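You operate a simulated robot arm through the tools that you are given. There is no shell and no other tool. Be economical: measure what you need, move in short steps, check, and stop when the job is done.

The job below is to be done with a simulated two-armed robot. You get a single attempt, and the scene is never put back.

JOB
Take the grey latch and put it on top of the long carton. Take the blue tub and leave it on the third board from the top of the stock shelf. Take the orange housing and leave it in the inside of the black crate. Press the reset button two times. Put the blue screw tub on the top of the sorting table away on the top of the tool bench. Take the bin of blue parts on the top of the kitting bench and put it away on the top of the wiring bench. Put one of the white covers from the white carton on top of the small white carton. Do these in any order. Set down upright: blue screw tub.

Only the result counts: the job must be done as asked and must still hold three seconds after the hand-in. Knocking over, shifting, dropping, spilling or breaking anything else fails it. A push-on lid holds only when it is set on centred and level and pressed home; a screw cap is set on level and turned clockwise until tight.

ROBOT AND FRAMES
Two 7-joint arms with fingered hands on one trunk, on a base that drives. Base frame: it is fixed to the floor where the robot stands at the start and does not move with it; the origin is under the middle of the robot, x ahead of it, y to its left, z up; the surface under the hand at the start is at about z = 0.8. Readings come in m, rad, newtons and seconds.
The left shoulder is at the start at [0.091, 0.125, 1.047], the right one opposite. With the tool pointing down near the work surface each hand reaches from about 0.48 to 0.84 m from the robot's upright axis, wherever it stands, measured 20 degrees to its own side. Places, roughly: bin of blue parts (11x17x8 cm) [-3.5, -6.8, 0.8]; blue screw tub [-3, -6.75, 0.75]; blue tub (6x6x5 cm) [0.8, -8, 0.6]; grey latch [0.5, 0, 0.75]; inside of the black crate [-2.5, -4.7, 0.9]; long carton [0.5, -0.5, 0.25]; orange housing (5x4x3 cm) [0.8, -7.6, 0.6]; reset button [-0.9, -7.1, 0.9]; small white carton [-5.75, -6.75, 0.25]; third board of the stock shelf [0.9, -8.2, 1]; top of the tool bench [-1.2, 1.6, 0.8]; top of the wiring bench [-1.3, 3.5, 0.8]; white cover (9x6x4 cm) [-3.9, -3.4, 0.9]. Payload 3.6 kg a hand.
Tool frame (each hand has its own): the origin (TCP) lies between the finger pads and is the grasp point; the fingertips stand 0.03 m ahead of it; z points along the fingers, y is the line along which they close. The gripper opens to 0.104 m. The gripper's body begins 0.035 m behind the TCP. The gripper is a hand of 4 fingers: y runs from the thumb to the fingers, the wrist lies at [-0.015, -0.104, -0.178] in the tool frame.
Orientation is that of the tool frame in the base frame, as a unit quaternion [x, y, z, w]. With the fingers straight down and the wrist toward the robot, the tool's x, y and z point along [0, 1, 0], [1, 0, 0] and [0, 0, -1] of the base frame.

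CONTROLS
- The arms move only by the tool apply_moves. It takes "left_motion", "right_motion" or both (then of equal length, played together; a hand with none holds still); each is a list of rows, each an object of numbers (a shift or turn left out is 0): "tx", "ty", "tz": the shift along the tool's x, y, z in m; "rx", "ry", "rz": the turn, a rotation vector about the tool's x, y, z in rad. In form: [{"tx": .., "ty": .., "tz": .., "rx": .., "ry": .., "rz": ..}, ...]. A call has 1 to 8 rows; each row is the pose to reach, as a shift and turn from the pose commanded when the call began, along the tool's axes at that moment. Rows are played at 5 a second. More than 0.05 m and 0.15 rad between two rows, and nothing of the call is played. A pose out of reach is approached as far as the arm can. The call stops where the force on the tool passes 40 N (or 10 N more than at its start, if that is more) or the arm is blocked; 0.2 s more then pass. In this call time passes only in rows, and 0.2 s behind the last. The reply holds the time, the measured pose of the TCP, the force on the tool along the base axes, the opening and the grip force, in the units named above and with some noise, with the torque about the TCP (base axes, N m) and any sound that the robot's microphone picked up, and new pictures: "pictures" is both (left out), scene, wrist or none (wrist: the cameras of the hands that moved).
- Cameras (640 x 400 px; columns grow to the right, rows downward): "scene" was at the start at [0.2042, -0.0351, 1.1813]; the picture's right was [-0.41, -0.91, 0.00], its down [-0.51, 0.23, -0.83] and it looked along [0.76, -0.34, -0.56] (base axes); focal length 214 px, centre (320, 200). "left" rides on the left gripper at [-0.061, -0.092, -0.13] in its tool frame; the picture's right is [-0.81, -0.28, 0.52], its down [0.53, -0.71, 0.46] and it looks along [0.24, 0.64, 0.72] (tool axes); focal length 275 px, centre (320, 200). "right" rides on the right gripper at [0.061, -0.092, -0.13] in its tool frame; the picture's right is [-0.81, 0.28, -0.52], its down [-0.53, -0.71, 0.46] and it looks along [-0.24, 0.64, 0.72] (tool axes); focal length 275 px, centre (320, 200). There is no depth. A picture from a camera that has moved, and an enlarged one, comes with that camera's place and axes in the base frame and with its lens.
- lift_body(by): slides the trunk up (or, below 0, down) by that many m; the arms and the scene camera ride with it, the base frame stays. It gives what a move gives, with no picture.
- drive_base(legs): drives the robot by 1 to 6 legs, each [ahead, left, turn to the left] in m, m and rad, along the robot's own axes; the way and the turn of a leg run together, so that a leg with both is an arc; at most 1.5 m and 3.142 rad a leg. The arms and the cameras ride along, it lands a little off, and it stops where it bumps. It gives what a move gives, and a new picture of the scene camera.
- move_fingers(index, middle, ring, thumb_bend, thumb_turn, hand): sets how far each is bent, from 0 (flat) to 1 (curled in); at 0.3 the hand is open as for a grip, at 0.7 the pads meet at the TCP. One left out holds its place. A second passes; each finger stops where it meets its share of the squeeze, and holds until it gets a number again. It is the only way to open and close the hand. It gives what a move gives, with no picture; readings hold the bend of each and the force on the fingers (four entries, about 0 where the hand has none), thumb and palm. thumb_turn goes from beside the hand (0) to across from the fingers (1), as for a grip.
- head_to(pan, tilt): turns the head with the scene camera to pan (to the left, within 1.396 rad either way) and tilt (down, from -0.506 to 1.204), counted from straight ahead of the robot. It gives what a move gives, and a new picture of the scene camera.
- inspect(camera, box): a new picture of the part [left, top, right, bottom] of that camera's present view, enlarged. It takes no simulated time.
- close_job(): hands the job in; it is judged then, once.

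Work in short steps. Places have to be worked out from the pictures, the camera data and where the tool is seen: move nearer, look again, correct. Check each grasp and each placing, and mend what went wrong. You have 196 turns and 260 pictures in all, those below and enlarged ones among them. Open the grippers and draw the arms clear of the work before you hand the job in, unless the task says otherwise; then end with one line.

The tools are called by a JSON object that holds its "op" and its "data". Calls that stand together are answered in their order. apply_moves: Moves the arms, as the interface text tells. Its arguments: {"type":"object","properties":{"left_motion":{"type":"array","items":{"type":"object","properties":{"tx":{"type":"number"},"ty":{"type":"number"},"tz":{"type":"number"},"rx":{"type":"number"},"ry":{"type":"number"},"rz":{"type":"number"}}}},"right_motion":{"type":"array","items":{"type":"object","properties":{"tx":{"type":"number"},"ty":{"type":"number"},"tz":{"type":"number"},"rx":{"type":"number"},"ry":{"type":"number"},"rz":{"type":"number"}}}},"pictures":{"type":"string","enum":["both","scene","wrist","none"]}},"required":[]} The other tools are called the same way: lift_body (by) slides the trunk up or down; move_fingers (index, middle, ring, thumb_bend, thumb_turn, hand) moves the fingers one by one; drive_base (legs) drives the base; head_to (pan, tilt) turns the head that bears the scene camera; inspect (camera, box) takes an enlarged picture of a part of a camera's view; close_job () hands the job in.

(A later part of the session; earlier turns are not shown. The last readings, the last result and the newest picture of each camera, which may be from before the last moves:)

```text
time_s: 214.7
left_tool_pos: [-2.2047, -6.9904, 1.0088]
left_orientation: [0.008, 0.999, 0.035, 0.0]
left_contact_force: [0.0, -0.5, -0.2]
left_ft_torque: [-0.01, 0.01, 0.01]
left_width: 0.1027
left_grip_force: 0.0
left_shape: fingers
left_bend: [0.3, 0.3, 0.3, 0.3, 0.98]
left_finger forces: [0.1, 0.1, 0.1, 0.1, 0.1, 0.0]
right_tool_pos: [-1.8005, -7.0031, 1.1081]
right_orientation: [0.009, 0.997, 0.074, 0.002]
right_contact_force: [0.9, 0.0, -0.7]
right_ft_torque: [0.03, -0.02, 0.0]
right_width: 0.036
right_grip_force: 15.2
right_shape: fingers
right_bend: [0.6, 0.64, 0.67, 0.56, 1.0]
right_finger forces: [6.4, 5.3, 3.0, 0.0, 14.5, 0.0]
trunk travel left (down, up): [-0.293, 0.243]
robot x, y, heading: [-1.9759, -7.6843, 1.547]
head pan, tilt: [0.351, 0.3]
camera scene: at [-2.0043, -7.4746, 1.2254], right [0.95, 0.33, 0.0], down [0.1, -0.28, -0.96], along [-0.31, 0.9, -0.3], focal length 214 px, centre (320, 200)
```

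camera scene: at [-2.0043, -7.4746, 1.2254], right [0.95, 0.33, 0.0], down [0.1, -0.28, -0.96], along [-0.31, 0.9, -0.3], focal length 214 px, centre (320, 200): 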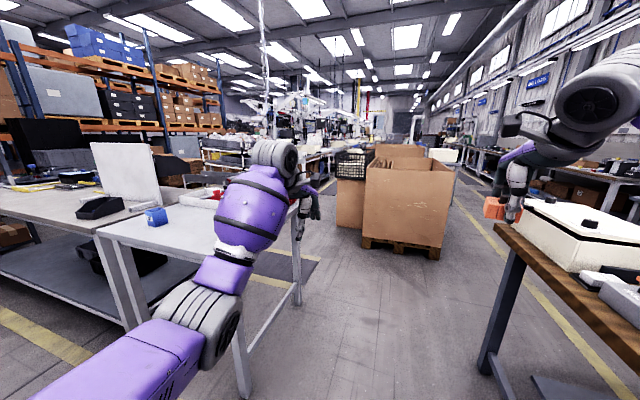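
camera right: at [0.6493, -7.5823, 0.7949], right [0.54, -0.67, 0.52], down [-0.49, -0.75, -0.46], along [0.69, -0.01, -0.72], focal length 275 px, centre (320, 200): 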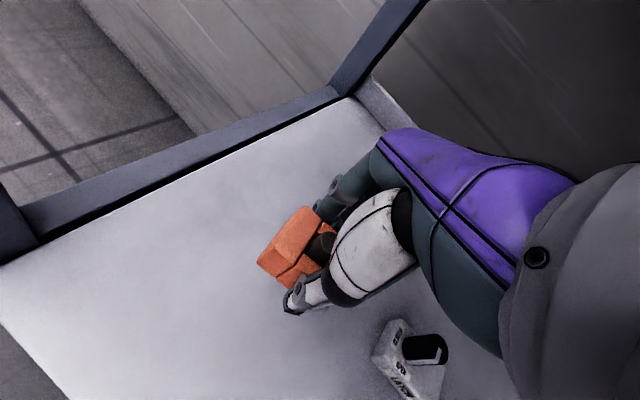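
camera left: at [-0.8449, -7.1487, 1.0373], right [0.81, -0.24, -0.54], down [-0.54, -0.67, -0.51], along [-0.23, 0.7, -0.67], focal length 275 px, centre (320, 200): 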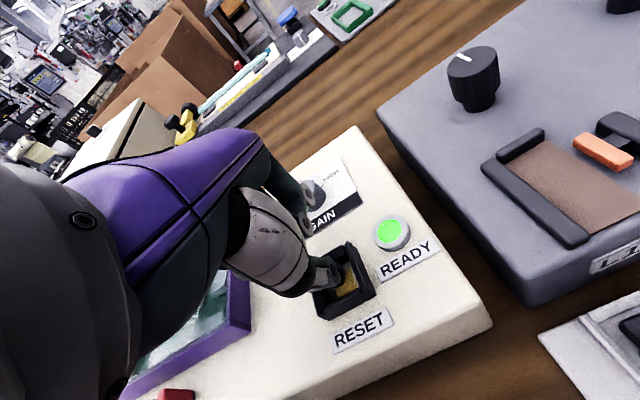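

The black crate is on the brown carton left of the big pallet box, and the blue screw tub is on the grey table at left. I'll zoom on both.

{"op": "inspect", "data": {"camera": "scene", "box": [280, 120, 480, 270]}}

{"op": "inspect", "data": {"camera": "scene", "box": [0, 120, 240, 290]}}

```text
2.67 times, centred on (380, 195) of scene
camera zoom: at [-2.0043, -7.4746, 1.2254], right [0.95, 0.33, 0.0], down [0.1, -0.28, -0.96], along [-0.31, 0.9, -0.3], focal length 572 px, centre (160, 213)
```

zoom: 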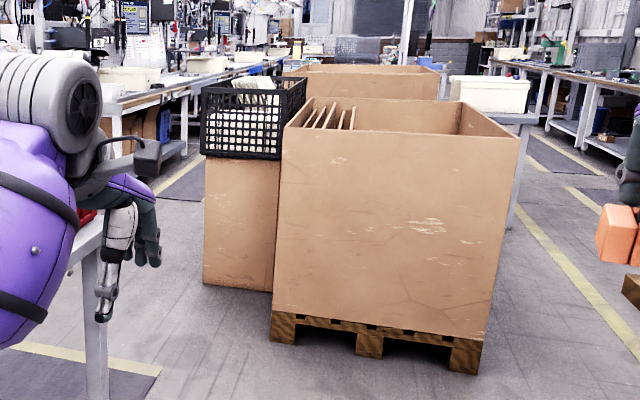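

```text
2.35 times, centred on (120, 205) of scene
camera zoom: at [-2.0043, -7.4746, 1.2254], right [0.95, 0.33, 0.0], down [0.1, -0.28, -0.96], along [-0.31, 0.9, -0.3], focal length 505 px, centre (791, 188)
```

zoom: 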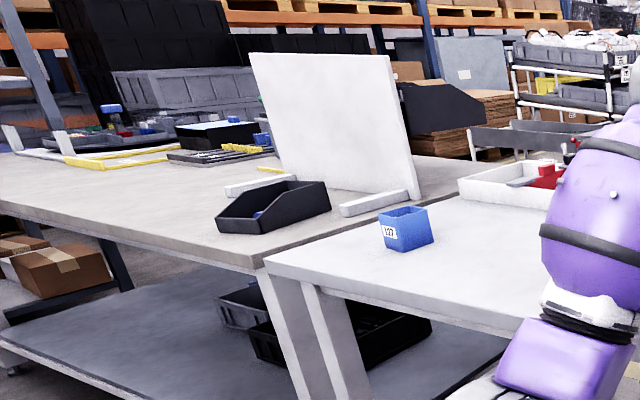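

The bin and tub are located for later. I'll now drive up toward the crate, stopping short to inspect it.

{"op": "drive_base", "data": {"legs": [[1.45, 0.0, 0.02], [0.4, 0.5, 0.0]]}}

{"op": "head_to", "data": {"pan": 0.0, "tilt": 0.6}}

```text
time_s: 226.4
left_tool_pos: [-2.7073, -5.1465, 1.0084]
left_orientation: [-0.002, 0.999, 0.036, 0.0]
left_contact_force: [-0.1, 0.3, 0.4]
left_ft_torque: [-0.03, 0.04, -0.01]
left_width: 0.1028
left_grip_force: 0.2
left_shape: fingers
left_bend: [0.3, 0.3, 0.3, 0.3, 0.98]
left_finger forces: [0.0, 0.0, 0.0, 0.1, 0.0, 0.1]
right_tool_pos: [-2.3036, -5.1495, 1.1092]
right_orientation: [-0.002, 0.997, 0.075, 0.0]
right_contact_force: [0.9, -0.2, -1.2]
right_ft_torque: [0.01, -0.06, -0.04]
right_width: 0.0359
right_grip_force: 14.7
right_shape: fingers
right_bend: [0.6, 0.64, 0.67, 0.56, 1.0]
right_finger forces: [6.2, 5.3, 3.0, 0.1, 14.4, 0.1]
trunk travel left (down, up): [-0.293, 0.243]
robot x, y, heading: [-2.4622, -5.8342, 1.569]
head pan, tilt: [0.351, 0.3]
camera scene: at [-2.4962, -5.6257, 1.2253], right [0.94, 0.35, 0.0], down [0.1, -0.28, -0.96], along [-0.33, 0.9, -0.3], focal length 214 px, centre (320, 200)
```

scene: 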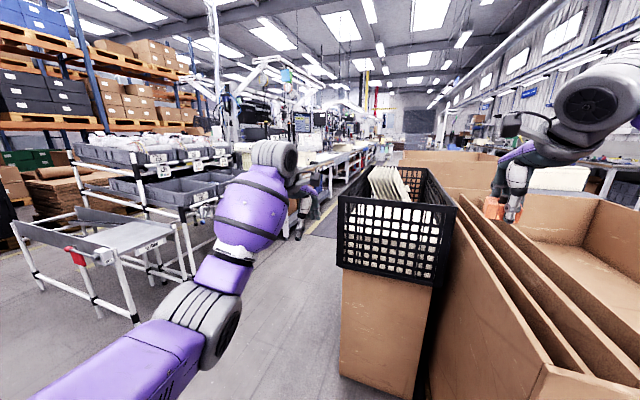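

```text
time_s: 227.2
left_tool_pos: [-2.7059, -5.1449, 1.0084]
left_orientation: [-0.002, 0.999, 0.036, 0.0]
left_contact_force: [-0.2, 0.1, 0.3]
left_ft_torque: [0.0, 0.03, 0.0]
left_width: 0.1028
left_grip_force: 0.2
left_shape: fingers
left_bend: [0.3, 0.3, 0.3, 0.3, 0.98]
left_finger forces: [0.1, 0.1, 0.0, 0.0, 0.1, 0.1]
right_tool_pos: [-2.3022, -5.1481, 1.1087]
right_orientation: [-0.002, 0.997, 0.074, 0.001]
right_contact_force: [-0.4, 0.0, -1.2]
right_ft_torque: [0.02, 0.03, -0.02]
right_width: 0.036
right_grip_force: 14.6
right_shape: fingers
right_bend: [0.6, 0.64, 0.67, 0.56, 1.0]
right_finger forces: [6.3, 5.3, 3.0, 0.0, 14.3, 0.0]
trunk travel left (down, up): [-0.293, 0.243]
robot x, y, heading: [-2.4646, -5.8364, 1.573]
head pan, tilt: [0.0, 0.6]
camera scene: at [-2.4641, -5.625, 1.1979], right [1.0, 0.0, 0.0], down [0.0, -0.56, -0.83], along [0.0, 0.83, -0.56], focal length 214 px, centre (320, 200)
```

scene: 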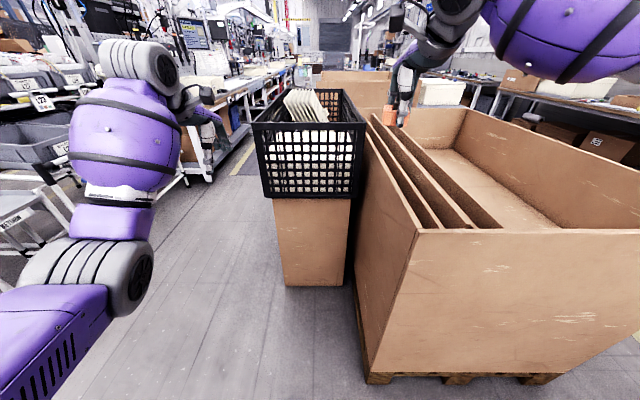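

Zooming on the crate's interior.

{"op": "inspect", "data": {"camera": "scene", "box": [230, 70, 400, 210]}}

{"op": "inspect", "data": {"camera": "left", "box": [0, 0, 640, 400]}}

{"op": "inspect", "data": {"camera": "right", "box": [0, 0, 640, 400]}}

```text
2.86 times, centred on (315, 140) of scene
camera zoom: at [-2.4641, -5.625, 1.1979], right [1.0, 0.0, 0.0], down [0.0, -0.56, -0.83], along [0.0, 0.83, -0.56], focal length 613 px, centre (334, 371)
```

zoom: 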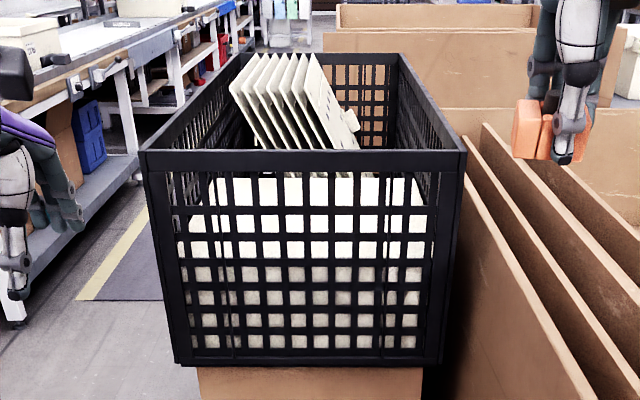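

```text
1.00 times, centred on (320, 200) of left (not enlarged: the box is as wide or as high as the picture)
camera zoom: at [-2.6448, -5.2471, 1.1326], right [0.81, -0.23, -0.54], down [-0.53, -0.68, -0.51], along [-0.25, 0.69, -0.68], focal length 275 px, centre (320, 200)
```

zoom: 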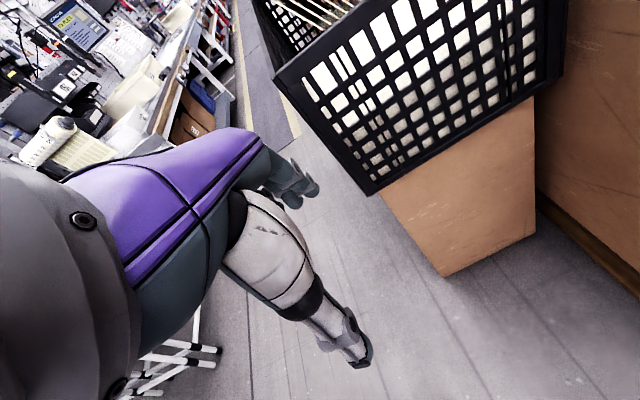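

```text
1.00 times, centred on (320, 200) of right (not enlarged: the box is as wide or as high as the picture)
camera zoom: at [-2.3634, -5.2592, 1.2239], right [0.81, 0.2, 0.55], down [0.54, -0.64, -0.55], along [0.24, 0.75, -0.62], focal length 275 px, centre (320, 200)
```

zoom: 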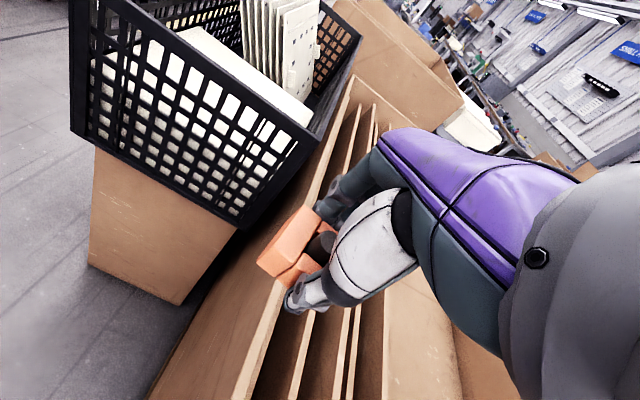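

The crate holds a white block in front (top below the rim) and fins behind, so the housing goes on the block inside the crate. I'll move the right hand to just short of it for a better look.

{"op": "drive_base", "data": {"legs": [[0.22, 0.2, 0.0]]}}

{"op": "inspect", "data": {"camera": "right", "box": [0, 0, 640, 400]}}

```text
time_s: 229.6
left_tool_pos: [-2.9071, -4.9265, 1.0084]
left_orientation: [-0.001, 0.999, 0.036, -0.001]
left_contact_force: [0.2, 0.0, -1.0]
left_ft_torque: [0.01, -0.03, 0.02]
left_width: 0.1031
left_grip_force: 0.0
left_shape: fingers
left_bend: [0.3, 0.3, 0.3, 0.3, 0.98]
left_finger forces: [0.0, 0.1, 0.0, 0.1, 0.1, 0.0]
right_tool_pos: [-2.5002, -4.9296, 1.1084]
right_orientation: [0.0, 0.997, 0.074, 0.001]
right_contact_force: [0.2, -0.3, -0.4]
right_ft_torque: [0.02, -0.01, -0.02]
right_width: 0.0361
right_grip_force: 14.6
right_shape: fingers
right_bend: [0.6, 0.64, 0.67, 0.56, 1.0]
right_finger forces: [6.4, 5.3, 3.0, 0.0, 14.4, 0.0]
trunk travel left (down, up): [-0.293, 0.243]
robot x, y, heading: [-2.664, -5.6142, 1.572]
head pan, tilt: [0.0, 0.6]
camera scene: at [-2.6641, -5.4061, 1.1978], right [1.0, 0.0, 0.0], down [0.0, -0.57, -0.82], along [0.0, 0.82, -0.57], focal length 214 px, centre (320, 200)
```

scene: 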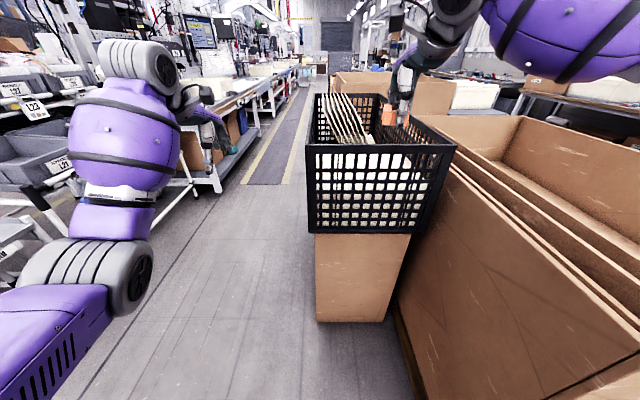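

```text
1.00 times, centred on (320, 200) of right (not enlarged: the box is as wide or as high as the picture)
camera zoom: at [-2.5629, -5.0403, 1.2238], right [0.81, 0.2, 0.55], down [0.54, -0.64, -0.55], along [0.24, 0.74, -0.62], focal length 275 px, centre (320, 200)
```

zoom: 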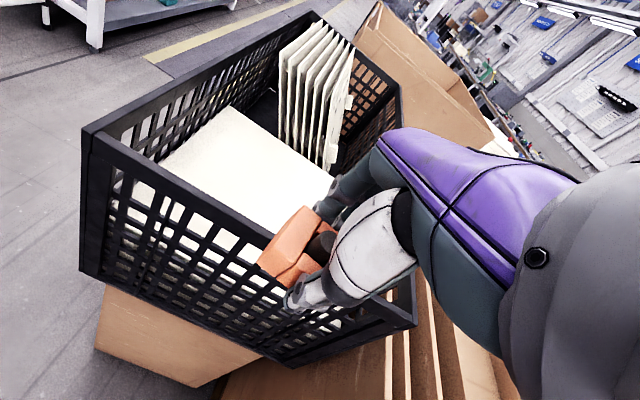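

The crate rim is at z≈1.0 with its front at y≈-4.87; the white block's top is at z≈0.935 and spans y -4.85 to -4.62. I'll drive 0.17 m ahead, then level the hand while lowering.

{"op": "drive_base", "data": {"legs": [[0.175, 0.02, 0.0]]}}

{"op": "apply_moves", "data": {"right_motion": [{"rx": 0.07, "tz": 0.02}, {"rx": 0.148, "tz": 0.04}, {"rx": 0.148, "tz": 0.07}]}}

```text
time_s: 231.1
left_tool_pos: [-2.9277, -4.754, 1.0083]
left_orientation: [-0.002, 0.999, 0.036, 0.0]
left_contact_force: [-0.2, -0.1, -0.4]
left_ft_torque: [-0.02, 0.0, 0.01]
left_width: 0.1027
left_grip_force: 0.1
left_shape: fingers
left_bend: [0.3, 0.3, 0.3, 0.3, 0.98]
left_finger forces: [0.0, 0.0, 0.1, 0.0, 0.1, 0.1]
right_tool_pos: [-2.5235, -4.7558, 1.1083]
right_orientation: [-0.002, 0.997, 0.075, 0.0]
right_contact_force: [-0.1, 0.9, -0.3]
right_ft_torque: [0.04, 0.0, -0.01]
right_width: 0.0358
right_grip_force: 14.4
right_shape: fingers
right_bend: [0.6, 0.64, 0.67, 0.56, 1.0]
right_finger forces: [6.4, 5.4, 3.1, 0.1, 14.4, 0.0]
trunk travel left (down, up): [-0.293, 0.243]
robot x, y, heading: [-2.6825, -5.4428, 1.573]
head pan, tilt: [0.0, 0.6]
camera scene: at [-2.6842, -5.2319, 1.1978], right [1.0, 0.0, 0.0], down [0.0, -0.57, -0.82], along [0.0, 0.82, -0.57], focal length 214 px, centre (320, 200)
```

scene: 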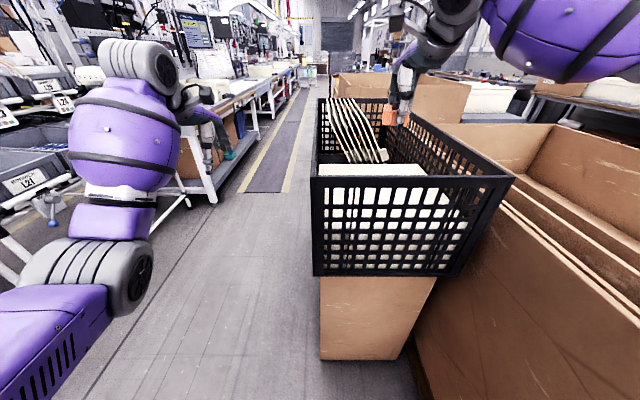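

```text
time_s: 231.9
left_tool_pos: [-2.9271, -4.7535, 1.0076]
left_orientation: [-0.002, 0.999, 0.036, 0.0]
left_contact_force: [1.0, 0.8, 0.3]
left_ft_torque: [-0.03, 0.02, -0.02]
left_width: 0.1027
left_grip_force: 0.1
left_shape: fingers
left_bend: [0.3, 0.3, 0.3, 0.3, 0.98]
left_finger forces: [0.0, 0.1, 0.0, 0.0, 0.0, 0.1]
right_tool_pos: [-2.5103, -4.7507, 1.047]
right_orientation: [-0.003, 1.0, -0.001, 0.001]
right_contact_force: [0.9, 0.4, -1.6]
right_ft_torque: [0.0, -0.02, 0.03]
right_width: 0.0361
right_grip_force: 14.6
right_shape: fingers
right_bend: [0.6, 0.64, 0.67, 0.56, 1.0]
right_finger forces: [6.4, 5.3, 3.0, 0.0, 14.3, 0.0]
right hand out of reach, approached as far as the arm can: row 1, 2, 3
trunk travel left (down, up): [-0.293, 0.243]
robot x, y, heading: [-2.6826, -5.4417, 1.572]
head pan, tilt: [0.0, 0.6]
camera scene: at [-2.6845, -5.2322, 1.1978], right [1.0, 0.0, 0.0], down [0.0, -0.57, -0.82], along [0.0, 0.82, -0.57], focal length 214 px, centre (320, 200)
camera right: at [-2.5716, -4.8425, 1.1771], right [0.81, 0.28, 0.52], down [0.54, -0.71, -0.45], along [0.24, 0.64, -0.72], focal length 275 px, centre (320, 200)
```

scene: 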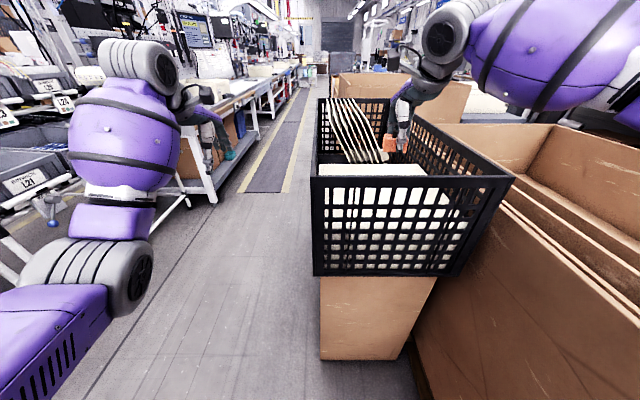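
right: 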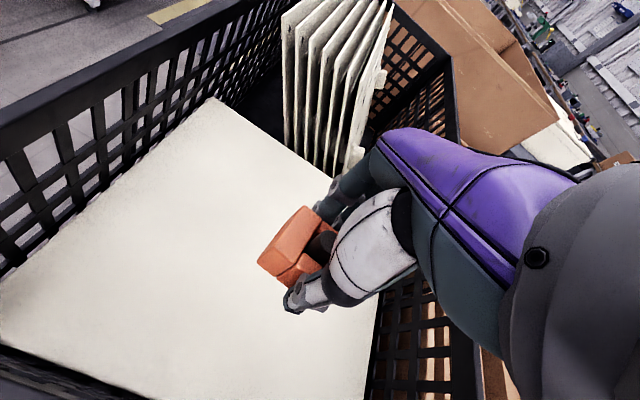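

Now level and over the white block. Lowering with contact guard.

{"op": "apply_moves", "data": {"right_motion": [{"tz": 0.03, "ty": -0.02}, {"tz": 0.05, "ty": -0.02}, {"tz": 0.06, "ty": -0.02}, {"tz": 0.066, "ty": -0.02}, {"tz": 0.072, "ty": -0.02}, {"tz": 0.078, "ty": -0.02}], "pictures": "wrist"}}

```text
time_s: 233.3
left_tool_pos: [-2.9268, -4.7535, 1.0076]
left_orientation: [-0.002, 0.999, 0.036, 0.0]
left_contact_force: [0.0, -0.4, 0.0]
left_ft_torque: [0.01, 0.01, 0.05]
left_width: 0.1027
left_grip_force: 0.0
left_shape: fingers
left_bend: [0.3, 0.3, 0.3, 0.3, 0.98]
left_finger forces: [0.0, 0.0, 0.0, 0.0, 0.1, 0.1]
right_tool_pos: [-2.5097, -4.7714, 0.9698]
right_orientation: [-0.001, 1.0, 0.0, 0.001]
right_contact_force: [-0.6, -0.5, -0.9]
right_ft_torque: [-0.01, -0.01, 0.03]
right_width: 0.0357
right_grip_force: 14.4
right_shape: fingers
right_bend: [0.6, 0.64, 0.67, 0.56, 1.0]
right_finger forces: [6.3, 5.3, 2.9, 0.0, 14.2, 0.1]
trunk travel left (down, up): [-0.293, 0.243]
robot x, y, heading: [-2.6843, -5.4427, 1.576]
head pan, tilt: [0.0, 0.6]
camera right: at [-2.5711, -4.8634, 1.0992], right [0.81, 0.28, 0.52], down [0.54, -0.71, -0.45], along [0.24, 0.65, -0.72], focal length 275 px, centre (320, 200)
```

right: 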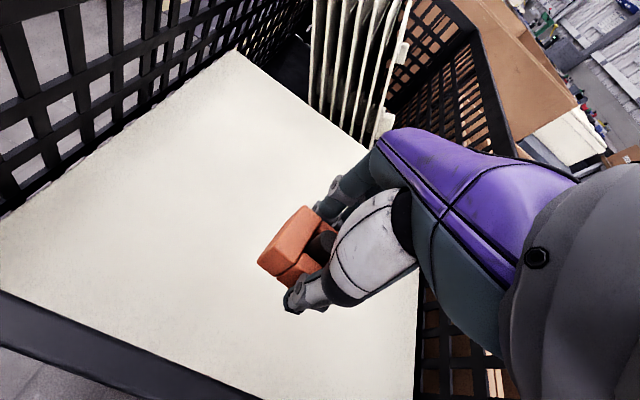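

The block's top is lower than estimated (≈0.87). Continuing down.

{"op": "apply_moves", "data": {"right_motion": [{"tz": 0.025}, {"tz": 0.045}, {"tz": 0.053}, {"tz": 0.059}, {"tz": 0.065}, {"tz": 0.071}, {"tz": 0.077}], "pictures": "wrist"}}

```text
time_s: 234.9
left_tool_pos: [-2.9272, -4.7543, 1.0094]
left_orientation: [-0.002, 0.999, 0.035, 0.0]
left_contact_force: [-0.3, 0.2, 0.4]
left_ft_torque: [0.02, -0.01, 0.01]
left_width: 0.1028
left_grip_force: 0.1
left_shape: fingers
left_bend: [0.3, 0.3, 0.3, 0.3, 0.98]
left_finger forces: [0.1, 0.1, 0.0, 0.0, 0.0, 0.0]
right_tool_pos: [-2.5107, -4.7697, 0.8966]
right_orientation: [-0.001, 1.0, 0.003, 0.0]
right_contact_force: [2.3, 6.9, 17.1]
right_ft_torque: [-2.33, -0.04, 0.31]
right_width: 0.0356
right_grip_force: 14.1
right_shape: fingers
right_bend: [0.6, 0.64, 0.67, 0.56, 1.0]
right_finger forces: [6.3, 5.4, 2.9, 0.0, 14.2, 0.1]
trunk travel left (down, up): [-0.293, 0.243]
robot x, y, heading: [-2.6846, -5.4399, 1.568]
head pan, tilt: [0.0, 0.6]
camera right: at [-2.5714, -4.8628, 1.0256], right [0.81, 0.27, 0.52], down [0.53, -0.71, -0.46], along [0.24, 0.65, -0.72], focal length 275 px, centre (320, 200)
```

right: 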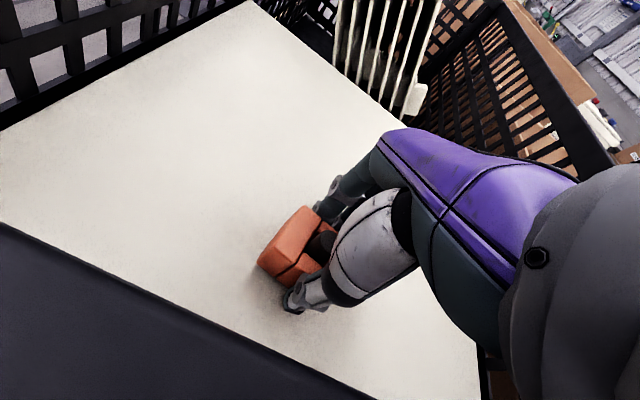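

The torque shows the wrist heel touched the crate's front rim, not the housing. I'll raise the trunk by 0.15 m so the forearm slopes down, then move further in.

{"op": "lift_body", "data": {"by": 0.15}}

{"op": "apply_moves", "data": {"right_motion": [{"ty": 0.035}, {"ty": 0.075}, {"ty": 0.075, "tz": 0.03}, {"ty": 0.075, "tz": 0.06}]}}

```text
time_s: 236.6
left_tool_pos: [-2.9264, -4.7541, 1.1577]
left_orientation: [-0.002, 0.999, 0.035, 0.0]
left_contact_force: [-0.3, 0.5, -0.4]
left_ft_torque: [-0.03, 0.0, -0.04]
left_width: 0.1027
left_grip_force: 0.0
left_shape: fingers
left_bend: [0.3, 0.3, 0.3, 0.3, 0.98]
left_finger forces: [0.0, 0.0, 0.0, 0.1, 0.0, 0.0]
right_tool_pos: [-2.5104, -4.771, 1.0408]
right_orientation: [-0.002, 1.0, -0.001, 0.001]
right_contact_force: [-0.1, 0.4, -0.9]
right_ft_torque: [0.01, -0.03, 0.02]
right_width: 0.0358
right_grip_force: 14.2
right_shape: fingers
right_bend: [0.6, 0.64, 0.67, 0.56, 1.0]
right_finger forces: [6.3, 5.3, 2.9, 0.1, 14.2, 0.0]
trunk travel left (down, up): [-0.443, 0.093]
robot x, y, heading: [-2.6872, -5.4432, 1.576]
head pan, tilt: [0.0, 0.6]
```

```text
time_s: 237.6
left_tool_pos: [-2.9265, -4.7531, 1.1588]
left_orientation: [-0.001, 0.999, 0.035, 0.001]
left_contact_force: [0.5, 0.0, -0.6]
left_ft_torque: [-0.04, 0.0, 0.0]
left_width: 0.1027
left_grip_force: 0.0
left_shape: fingers
left_bend: [0.3, 0.3, 0.3, 0.3, 0.98]
left_finger forces: [0.1, 0.0, 0.0, 0.1, 0.0, 0.0]
right_tool_pos: [-2.4876, -4.7433, 0.9894]
right_orientation: [-0.002, 1.0, 0.001, 0.0]
right_contact_force: [0.3, -0.2, -1.2]
right_ft_torque: [0.03, -0.01, -0.03]
right_width: 0.0358
right_grip_force: 14.7
right_shape: fingers
right_bend: [0.6, 0.64, 0.67, 0.56, 1.0]
right_finger forces: [6.5, 5.5, 2.9, 0.1, 14.4, 0.1]
right hand out of reach, approached as far as the arm can: row 1, 2, 3, 4
trunk travel left (down, up): [-0.443, 0.093]
robot x, y, heading: [-2.6838, -5.44, 1.572]
head pan, tilt: [0.0, 0.6]
camera scene: at [-2.6833, -5.272, 1.3513], right [1.0, 0.0, 0.0], down [0.0, -0.57, -0.82], along [0.0, 0.82, -0.57], focal length 214 px, centre (320, 200)
camera right: at [-2.5477, -4.8353, 1.1188], right [0.81, 0.28, 0.52], down [0.54, -0.71, -0.46], along [0.24, 0.65, -0.72], focal length 275 px, centre (320, 200)
```

scene: 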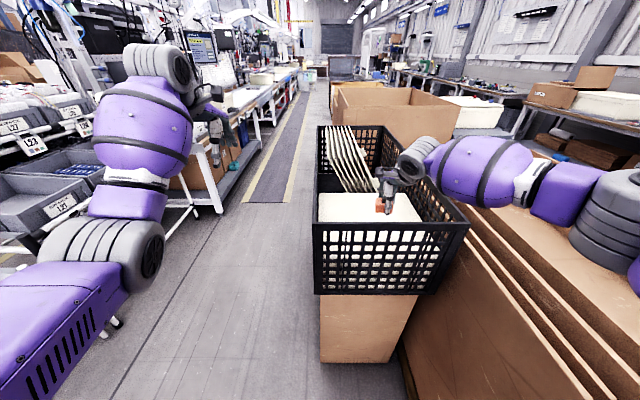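
right: 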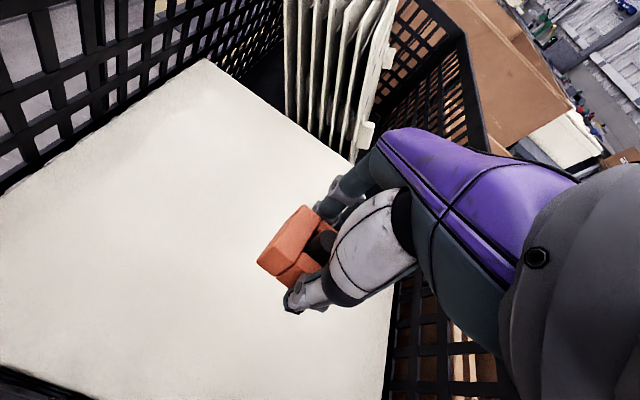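

I'll raise the trunk another 8 cm and bring the base closer and to the left, so the forearm clears the rims while the hand goes down.

{"op": "lift_body", "data": {"by": 0.085}}

{"op": "drive_base", "data": {"legs": [[0.1, 0.06, 0.0]]}}

{"op": "apply_moves", "data": {"right_motion": [{"tz": 0.03, "ty": -0.02}, {"tz": 0.07, "ty": -0.03}, {"tz": 0.11, "ty": -0.03}, {"tz": 0.13, "ty": -0.03}]}}

```text
time_s: 238.8
left_tool_pos: [-2.9269, -4.7535, 1.2407]
left_orientation: [-0.002, 0.999, 0.034, 0.0]
left_contact_force: [0.6, 0.3, 0.2]
left_ft_torque: [0.03, 0.03, 0.01]
left_width: 0.1028
left_grip_force: 0.1
left_shape: fingers
left_bend: [0.3, 0.3, 0.3, 0.3, 0.98]
left_finger forces: [0.0, 0.0, 0.1, 0.0, 0.1, 0.0]
right_tool_pos: [-2.4858, -4.7563, 1.2502]
right_orientation: [-0.001, 0.992, 0.126, 0.0]
right_contact_force: [-0.4, 0.1, -0.9]
right_ft_torque: [-0.01, 0.0, -0.05]
right_width: 0.0357
right_grip_force: 14.4
right_shape: fingers
right_bend: [0.6, 0.64, 0.67, 0.56, 1.0]
right_finger forces: [6.3, 5.3, 2.8, 0.0, 14.2, 0.0]
trunk travel left (down, up): [-0.528, 0.008]
robot x, y, heading: [-2.6845, -5.4448, 1.571]
head pan, tilt: [0.0, 0.6]
```

```text
time_s: 240.1
left_tool_pos: [-2.9852, -4.6541, 1.2437]
left_orientation: [-0.001, 0.999, 0.037, -0.001]
left_contact_force: [-0.4, 0.7, 0.2]
left_ft_torque: [0.02, -0.01, -0.02]
left_width: 0.1029
left_grip_force: 0.1
left_shape: fingers
left_bend: [0.3, 0.3, 0.3, 0.3, 0.98]
left_finger forces: [0.0, 0.0, 0.1, 0.1, 0.0, 0.1]
right_tool_pos: [-2.5428, -4.6585, 1.2524]
right_orientation: [0.0, 0.992, 0.127, 0.001]
right_contact_force: [-0.7, 0.3, -0.9]
right_ft_torque: [-0.04, 0.01, 0.01]
right_width: 0.0356
right_grip_force: 14.2
right_shape: fingers
right_bend: [0.6, 0.64, 0.67, 0.56, 1.0]
right_finger forces: [6.3, 5.3, 2.7, 0.0, 14.2, 0.1]
trunk travel left (down, up): [-0.528, 0.008]
robot x, y, heading: [-2.7472, -5.3443, 1.573]
head pan, tilt: [0.0, 0.6]
camera scene: at [-2.7429, -5.2413, 1.4475], right [1.0, 0.0, 0.0], down [0.0, -0.56, -0.83], along [0.0, 0.83, -0.56], focal length 214 px, centre (320, 200)
```

scene: 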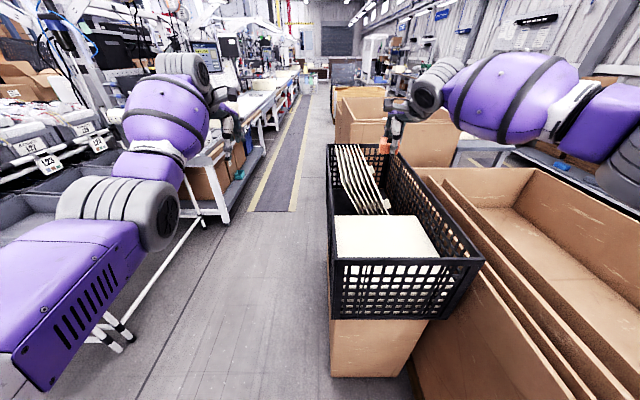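

```text
time_s: 241.1
left_tool_pos: [-2.9856, -4.6535, 1.2459]
left_orientation: [-0.001, 0.999, 0.035, -0.001]
left_contact_force: [-0.3, 0.0, 0.8]
left_ft_torque: [-0.04, -0.03, 0.0]
left_width: 0.1031
left_grip_force: 0.0
left_shape: fingers
left_bend: [0.3, 0.3, 0.3, 0.3, 0.98]
left_finger forces: [0.1, 0.0, 0.0, 0.1, 0.0, 0.0]
right_tool_pos: [-2.5386, -4.6701, 1.1246]
right_orientation: [-0.001, 0.992, 0.128, 0.0]
right_contact_force: [-0.6, 0.7, -0.6]
right_ft_torque: [-0.01, 0.0, 0.01]
right_width: 0.0355
right_grip_force: 13.8
right_shape: fingers
right_bend: [0.6, 0.64, 0.67, 0.56, 1.0]
right_finger forces: [6.1, 5.2, 2.7, 0.0, 14.0, 0.1]
right hand out of reach, approached as far as the arm can: row 3, 4
trunk travel left (down, up): [-0.528, 0.008]
robot x, y, heading: [-2.7445, -5.3421, 1.569]
head pan, tilt: [0.0, 0.6]
camera scene: at [-2.7431, -5.2411, 1.4475], right [1.0, 0.0, 0.0], down [0.0, -0.56, -0.83], along [0.0, 0.83, -0.56], focal length 214 px, centre (320, 200)
camera right: at [-2.5985, -4.7921, 1.2272], right [0.81, 0.14, 0.57], down [0.53, -0.57, -0.62], along [0.24, 0.81, -0.54], focal length 275 px, centre (320, 200)
```

scene: 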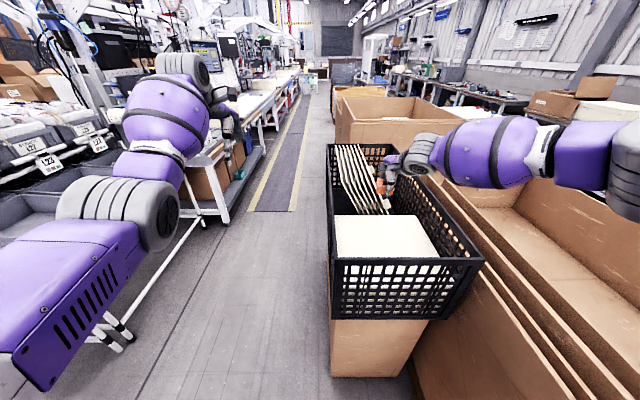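
right: 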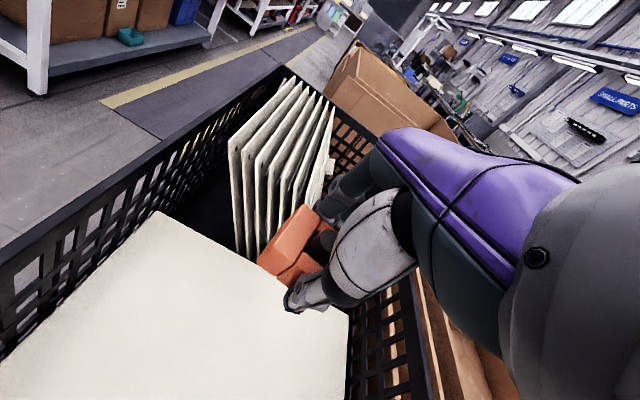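

The hand tilted forward as the trunk rose. I'll pull back from the fins slightly and level it again.

{"op": "apply_moves", "data": {"right_motion": [{"rx": 0.12, "ty": -0.03}, {"rx": 0.25, "ty": -0.05}, {"rx": 0.25, "ty": -0.06, "tz": 0.03}, {"rx": 0.25, "ty": -0.07, "tz": 0.06}]}}

```text
time_s: 242.1
left_tool_pos: [-2.9843, -4.6535, 1.2434]
left_orientation: [-0.001, 0.999, 0.036, 0.001]
left_contact_force: [-0.2, 0.2, 0.3]
left_ft_torque: [-0.03, 0.02, 0.01]
left_width: 0.1027
left_grip_force: 0.0
left_shape: fingers
left_bend: [0.3, 0.3, 0.3, 0.3, 0.98]
left_finger forces: [0.0, 0.0, 0.0, 0.0, 0.0, 0.0]
right_tool_pos: [-2.5333, -4.7275, 1.0504]
right_orientation: [-0.001, 1.0, 0.003, 0.001]
right_contact_force: [0.7, 1.5, 0.1]
right_ft_torque: [0.01, -0.04, 0.0]
right_width: 0.0355
right_grip_force: 14.5
right_shape: fingers
right_bend: [0.6, 0.64, 0.67, 0.56, 1.0]
right_finger forces: [6.3, 5.4, 2.5, 0.1, 13.8, 0.0]
right hand out of reach, approached as far as the arm can: row 4
trunk travel left (down, up): [-0.528, 0.008]
robot x, y, heading: [-2.7463, -5.3413, 1.573]
head pan, tilt: [0.0, 0.6]
camera scene: at [-2.7431, -5.2408, 1.4474], right [1.0, 0.0, 0.0], down [0.0, -0.56, -0.83], along [0.0, 0.83, -0.56], focal length 214 px, centre (320, 200)
camera right: at [-2.5945, -4.8203, 1.18], right [0.81, 0.27, 0.52], down [0.53, -0.71, -0.46], along [0.24, 0.65, -0.72], focal length 275 px, centre (320, 200)
```

scene: 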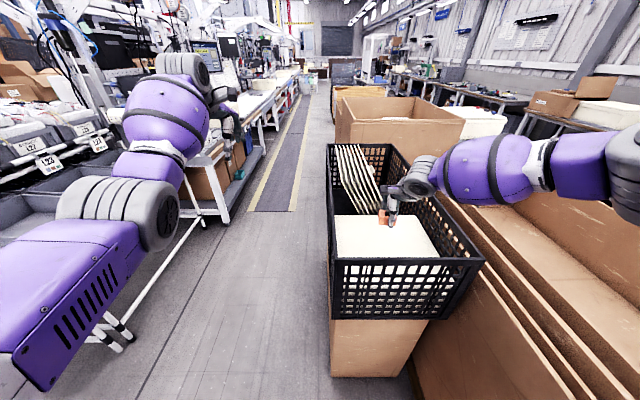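
right: 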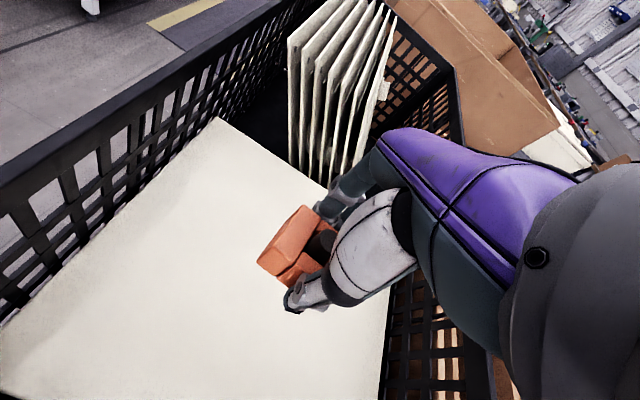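

Level at (-2.533, -4.728, 1.05), and the forearm is well above the rims. I'll lower with the trunk, keeping the arm posture.

{"op": "lift_body", "data": {"by": -0.11}}

{"op": "inspect", "data": {"camera": "right", "box": [0, 0, 640, 400]}}

{"op": "inspect", "data": {"camera": "scene", "box": [300, 80, 560, 320]}}

```text
time_s: 243.5
left_tool_pos: [-2.9852, -4.6545, 1.135]
left_orientation: [-0.001, 0.999, 0.038, -0.001]
left_contact_force: [-0.5, 0.5, 0.3]
left_ft_torque: [-0.02, -0.01, 0.04]
left_width: 0.1027
left_grip_force: 0.0
left_shape: fingers
left_bend: [0.3, 0.3, 0.3, 0.3, 0.98]
left_finger forces: [0.0, 0.0, 0.0, 0.0, 0.0, 0.0]
right_tool_pos: [-2.5333, -4.7283, 0.9425]
right_orientation: [-0.001, 1.0, 0.004, 0.0]
right_contact_force: [0.5, -0.2, -0.4]
right_ft_torque: [-0.02, 0.01, -0.01]
right_width: 0.0353
right_grip_force: 13.8
right_shape: fingers
right_bend: [0.6, 0.64, 0.67, 0.56, 1.0]
right_finger forces: [6.1, 5.3, 2.7, 0.0, 13.7, 0.0]
trunk travel left (down, up): [-0.418, 0.118]
robot x, y, heading: [-2.7425, -5.3391, 1.575]
head pan, tilt: [0.0, 0.6]
```

```text
1.00 times, centred on (320, 200) of right (not enlarged: the box is as wide or as high as the picture)
camera zoom: at [-2.5946, -4.82, 1.0713], right [0.81, 0.27, 0.52], down [0.53, -0.71, -0.46], along [0.24, 0.65, -0.72], focal length 275 px, centre (320, 200)
```

zoom: 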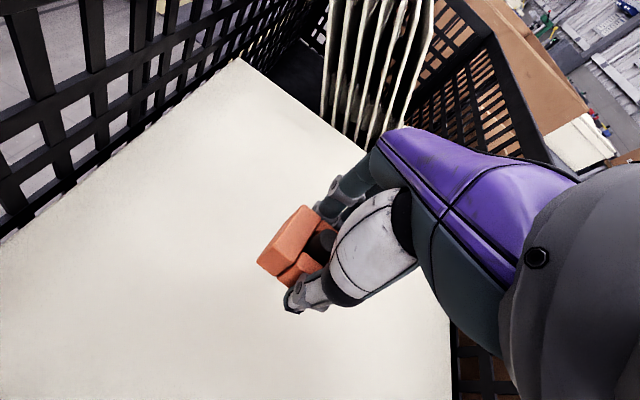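

```text
1.67 times, centred on (430, 200) of scene
camera zoom: at [-2.7433, -5.163, 1.3232], right [1.0, 0.0, 0.0], down [0.0, -0.56, -0.83], along [0.0, 0.83, -0.56], focal length 358 px, centre (137, 200)
```

zoom: 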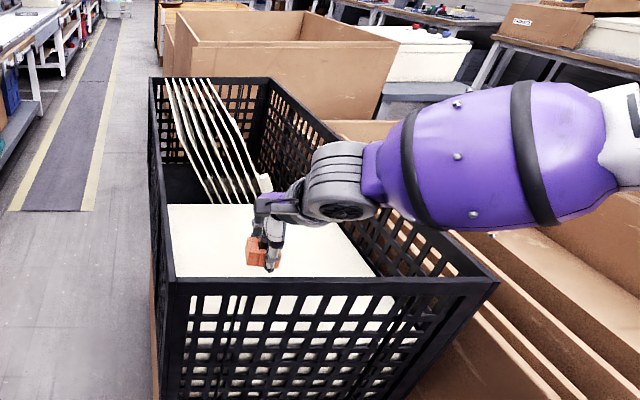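

Clear so far. Lowering the last few centimetres with guarded arm steps.

{"op": "apply_moves", "data": {"right_motion": [{"tz": 0.012}, {"tz": 0.02}, {"tz": 0.026}, {"tz": 0.032}, {"tz": 0.038}, {"tz": 0.044}, {"tz": 0.05}], "pictures": "wrist"}}

```text
time_s: 245.1
left_tool_pos: [-2.9831, -4.6535, 1.1341]
left_orientation: [-0.001, 0.999, 0.036, 0.0]
left_contact_force: [0.0, -0.6, 0.4]
left_ft_torque: [0.01, 0.05, 0.01]
left_width: 0.1027
left_grip_force: 0.0
left_shape: fingers
left_bend: [0.3, 0.3, 0.3, 0.3, 0.98]
left_finger forces: [0.1, 0.0, 0.0, 0.0, 0.0, 0.0]
right_tool_pos: [-2.5341, -4.7262, 0.8915]
right_orientation: [-0.001, 1.0, 0.004, 0.001]
right_contact_force: [-0.2, -0.7, -0.7]
right_ft_torque: [0.03, -0.01, 0.04]
right_width: 0.0355
right_grip_force: 14.2
right_shape: fingers
right_bend: [0.6, 0.64, 0.67, 0.56, 1.0]
right_finger forces: [6.1, 5.2, 2.7, 0.0, 13.7, 0.0]
trunk travel left (down, up): [-0.418, 0.118]
robot x, y, heading: [-2.746, -5.3403, 1.569]
head pan, tilt: [0.0, 0.6]
camera right: at [-2.5944, -4.8193, 1.0208], right [0.81, 0.27, 0.52], down [0.53, -0.71, -0.46], along [0.24, 0.65, -0.72], focal length 275 px, centre (320, 200)
```

right: 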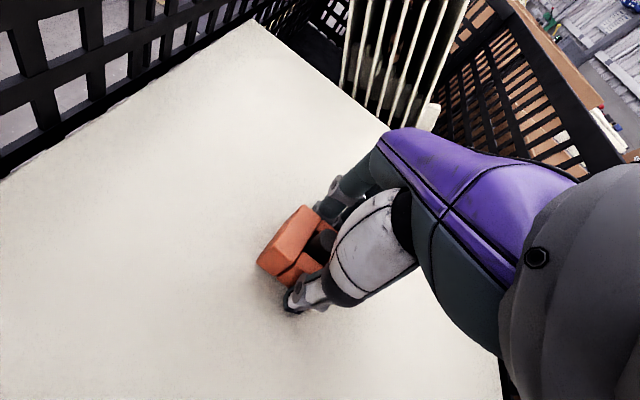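

Shadow contact is close. A few more small steps.

{"op": "apply_moves", "data": {"right_motion": [{"tz": 0.005}, {"tz": 0.01}, {"tz": 0.015}, {"tz": 0.02}, {"tz": 0.025}], "pictures": "wrist"}}

```text
time_s: 245.8
left_tool_pos: [-2.9847, -4.6551, 1.1346]
left_orientation: [-0.001, 0.999, 0.037, 0.0]
left_contact_force: [-0.1, 0.9, 0.1]
left_ft_torque: [0.0, -0.02, -0.04]
left_width: 0.1029
left_grip_force: 0.0
left_shape: fingers
left_bend: [0.3, 0.3, 0.3, 0.3, 0.98]
left_finger forces: [0.0, 0.0, 0.1, 0.1, 0.0, 0.0]
right_tool_pos: [-2.5356, -4.7215, 0.889]
right_orientation: [0.0, 1.0, 0.013, -0.002]
right_contact_force: [0.3, -5.7, 19.1]
right_ft_torque: [-0.58, -0.03, -0.01]
right_width: 0.0358
right_grip_force: 18.9
right_shape: fingers
right_bend: [0.62, 0.65, 0.68, 0.56, 1.0]
right_finger forces: [5.0, 7.0, 3.3, 0.0, 23.4, 0.0]
trunk travel left (down, up): [-0.418, 0.118]
robot x, y, heading: [-2.7398, -5.3451, 1.573]
head pan, tilt: [0.0, 0.6]
stopped in row 3 (right hand): the force on the tool passed its limit at 45 N (the readings are from after the stop); the commanded pose is now the measured one
camera right: at [-2.5958, -4.8168, 1.017], right [0.81, 0.26, 0.52], down [0.53, -0.7, -0.48], along [0.24, 0.66, -0.71], focal length 275 px, centre (320, 200)
```

right: 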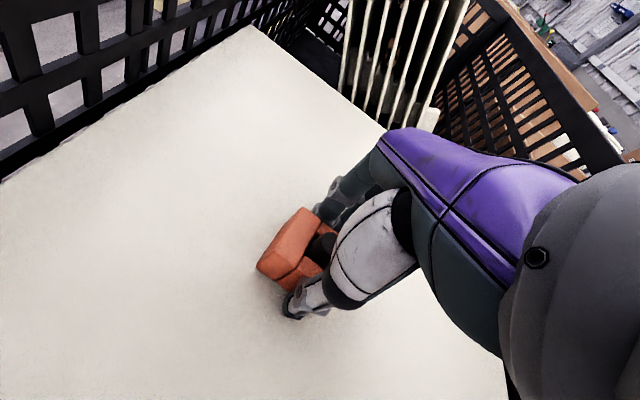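

The housing is down. I'll relieve slightly, open the hand, and raise.

{"op": "apply_moves", "data": {"right_motion": [{"tz": -0.004}], "pictures": "none"}}

{"op": "move_fingers", "data": {"hand": "right", "index": 0.42, "middle": 0.42, "ring": 0.42, "thumb_bend": 0.38}}

{"op": "lift_body", "data": {"by": 0.11}}

{"op": "inspect", "data": {"camera": "right", "box": [0, 0, 640, 400]}}

```text
time_s: 246.2
left_tool_pos: [-2.9849, -4.6527, 1.1337]
left_orientation: [0.0, 0.999, 0.037, 0.0]
left_contact_force: [-0.2, 0.4, 0.5]
left_ft_torque: [0.0, 0.0, -0.02]
left_width: 0.1027
left_grip_force: 0.1
left_shape: fingers
left_bend: [0.3, 0.3, 0.3, 0.3, 0.98]
left_finger forces: [0.0, 0.1, 0.0, 0.1, 0.1, 0.0]
right_tool_pos: [-2.5357, -4.7224, 0.89]
right_orientation: [0.0, 1.0, 0.009, -0.002]
right_contact_force: [-1.7, 0.0, 6.0]
right_ft_torque: [0.05, 0.04, 0.01]
right_width: 0.0353
right_grip_force: 16.1
right_shape: fingers
right_bend: [0.62, 0.65, 0.68, 0.56, 1.0]
right_finger forces: [6.6, 8.1, 2.6, 0.1, 14.7, 0.0]
trunk travel left (down, up): [-0.418, 0.118]
robot x, y, heading: [-2.7436, -5.3404, 1.571]
head pan, tilt: [0.0, 0.6]
```

```text
time_s: 247.2
left_tool_pos: [-2.9844, -4.6537, 1.1338]
left_orientation: [0.0, 0.999, 0.037, 0.001]
left_contact_force: [-0.4, 0.7, -0.2]
left_ft_torque: [-0.02, -0.02, 0.03]
left_width: 0.1027
left_grip_force: 0.1
left_shape: fingers
left_bend: [0.3, 0.3, 0.3, 0.3, 0.98]
left_finger forces: [0.1, 0.0, 0.0, 0.0, 0.0, 0.0]
right_tool_pos: [-2.5347, -4.7233, 0.8898]
right_orientation: [0.0, 1.0, 0.009, -0.001]
right_contact_force: [0.4, 0.3, 0.6]
right_ft_torque: [0.01, -0.02, -0.01]
right_width: 0.0773
right_grip_force: 0.1
right_shape: fingers
right_bend: [0.42, 0.42, 0.42, 0.38, 0.99]
right_finger forces: [0.1, 0.0, 0.0, 0.1, 0.0, 0.0]
trunk travel left (down, up): [-0.418, 0.118]
robot x, y, heading: [-2.7434, -5.3433, 1.572]
head pan, tilt: [0.0, 0.6]
```

```text
time_s: 248.6
left_tool_pos: [-2.9847, -4.653, 1.2411]
left_orientation: [-0.001, 0.999, 0.033, -0.001]
left_contact_force: [-0.5, 0.2, -1.2]
left_ft_torque: [-0.02, 0.01, 0.0]
left_width: 0.1029
left_grip_force: 0.1
left_shape: fingers
left_bend: [0.3, 0.3, 0.3, 0.3, 0.98]
left_finger forces: [0.0, 0.0, 0.1, 0.1, 0.0, 0.0]
right_tool_pos: [-2.5343, -4.7162, 1.0534]
right_orientation: [0.0, 0.999, 0.054, -0.001]
right_contact_force: [-0.1, -0.4, -0.7]
right_ft_torque: [0.01, 0.02, 0.01]
right_width: 0.0774
right_grip_force: 0.1
right_shape: fingers
right_bend: [0.42, 0.42, 0.42, 0.38, 0.99]
right_finger forces: [0.0, 0.0, 0.0, 0.0, 0.1, 0.0]
trunk travel left (down, up): [-0.528, 0.008]
robot x, y, heading: [-2.7404, -5.3457, 1.567]
head pan, tilt: [0.0, 0.6]
```

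```text
1.00 times, centred on (320, 200) of right (not enlarged: the box is as wide or as high as the picture)
camera zoom: at [-2.5949, -4.8207, 1.1725], right [0.81, 0.22, 0.54], down [0.53, -0.66, -0.53], along [0.24, 0.72, -0.65], focal length 275 px, centre (320, 200)
```

zoom: 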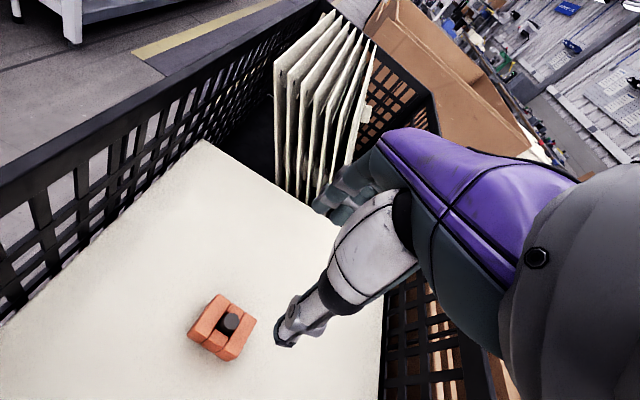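

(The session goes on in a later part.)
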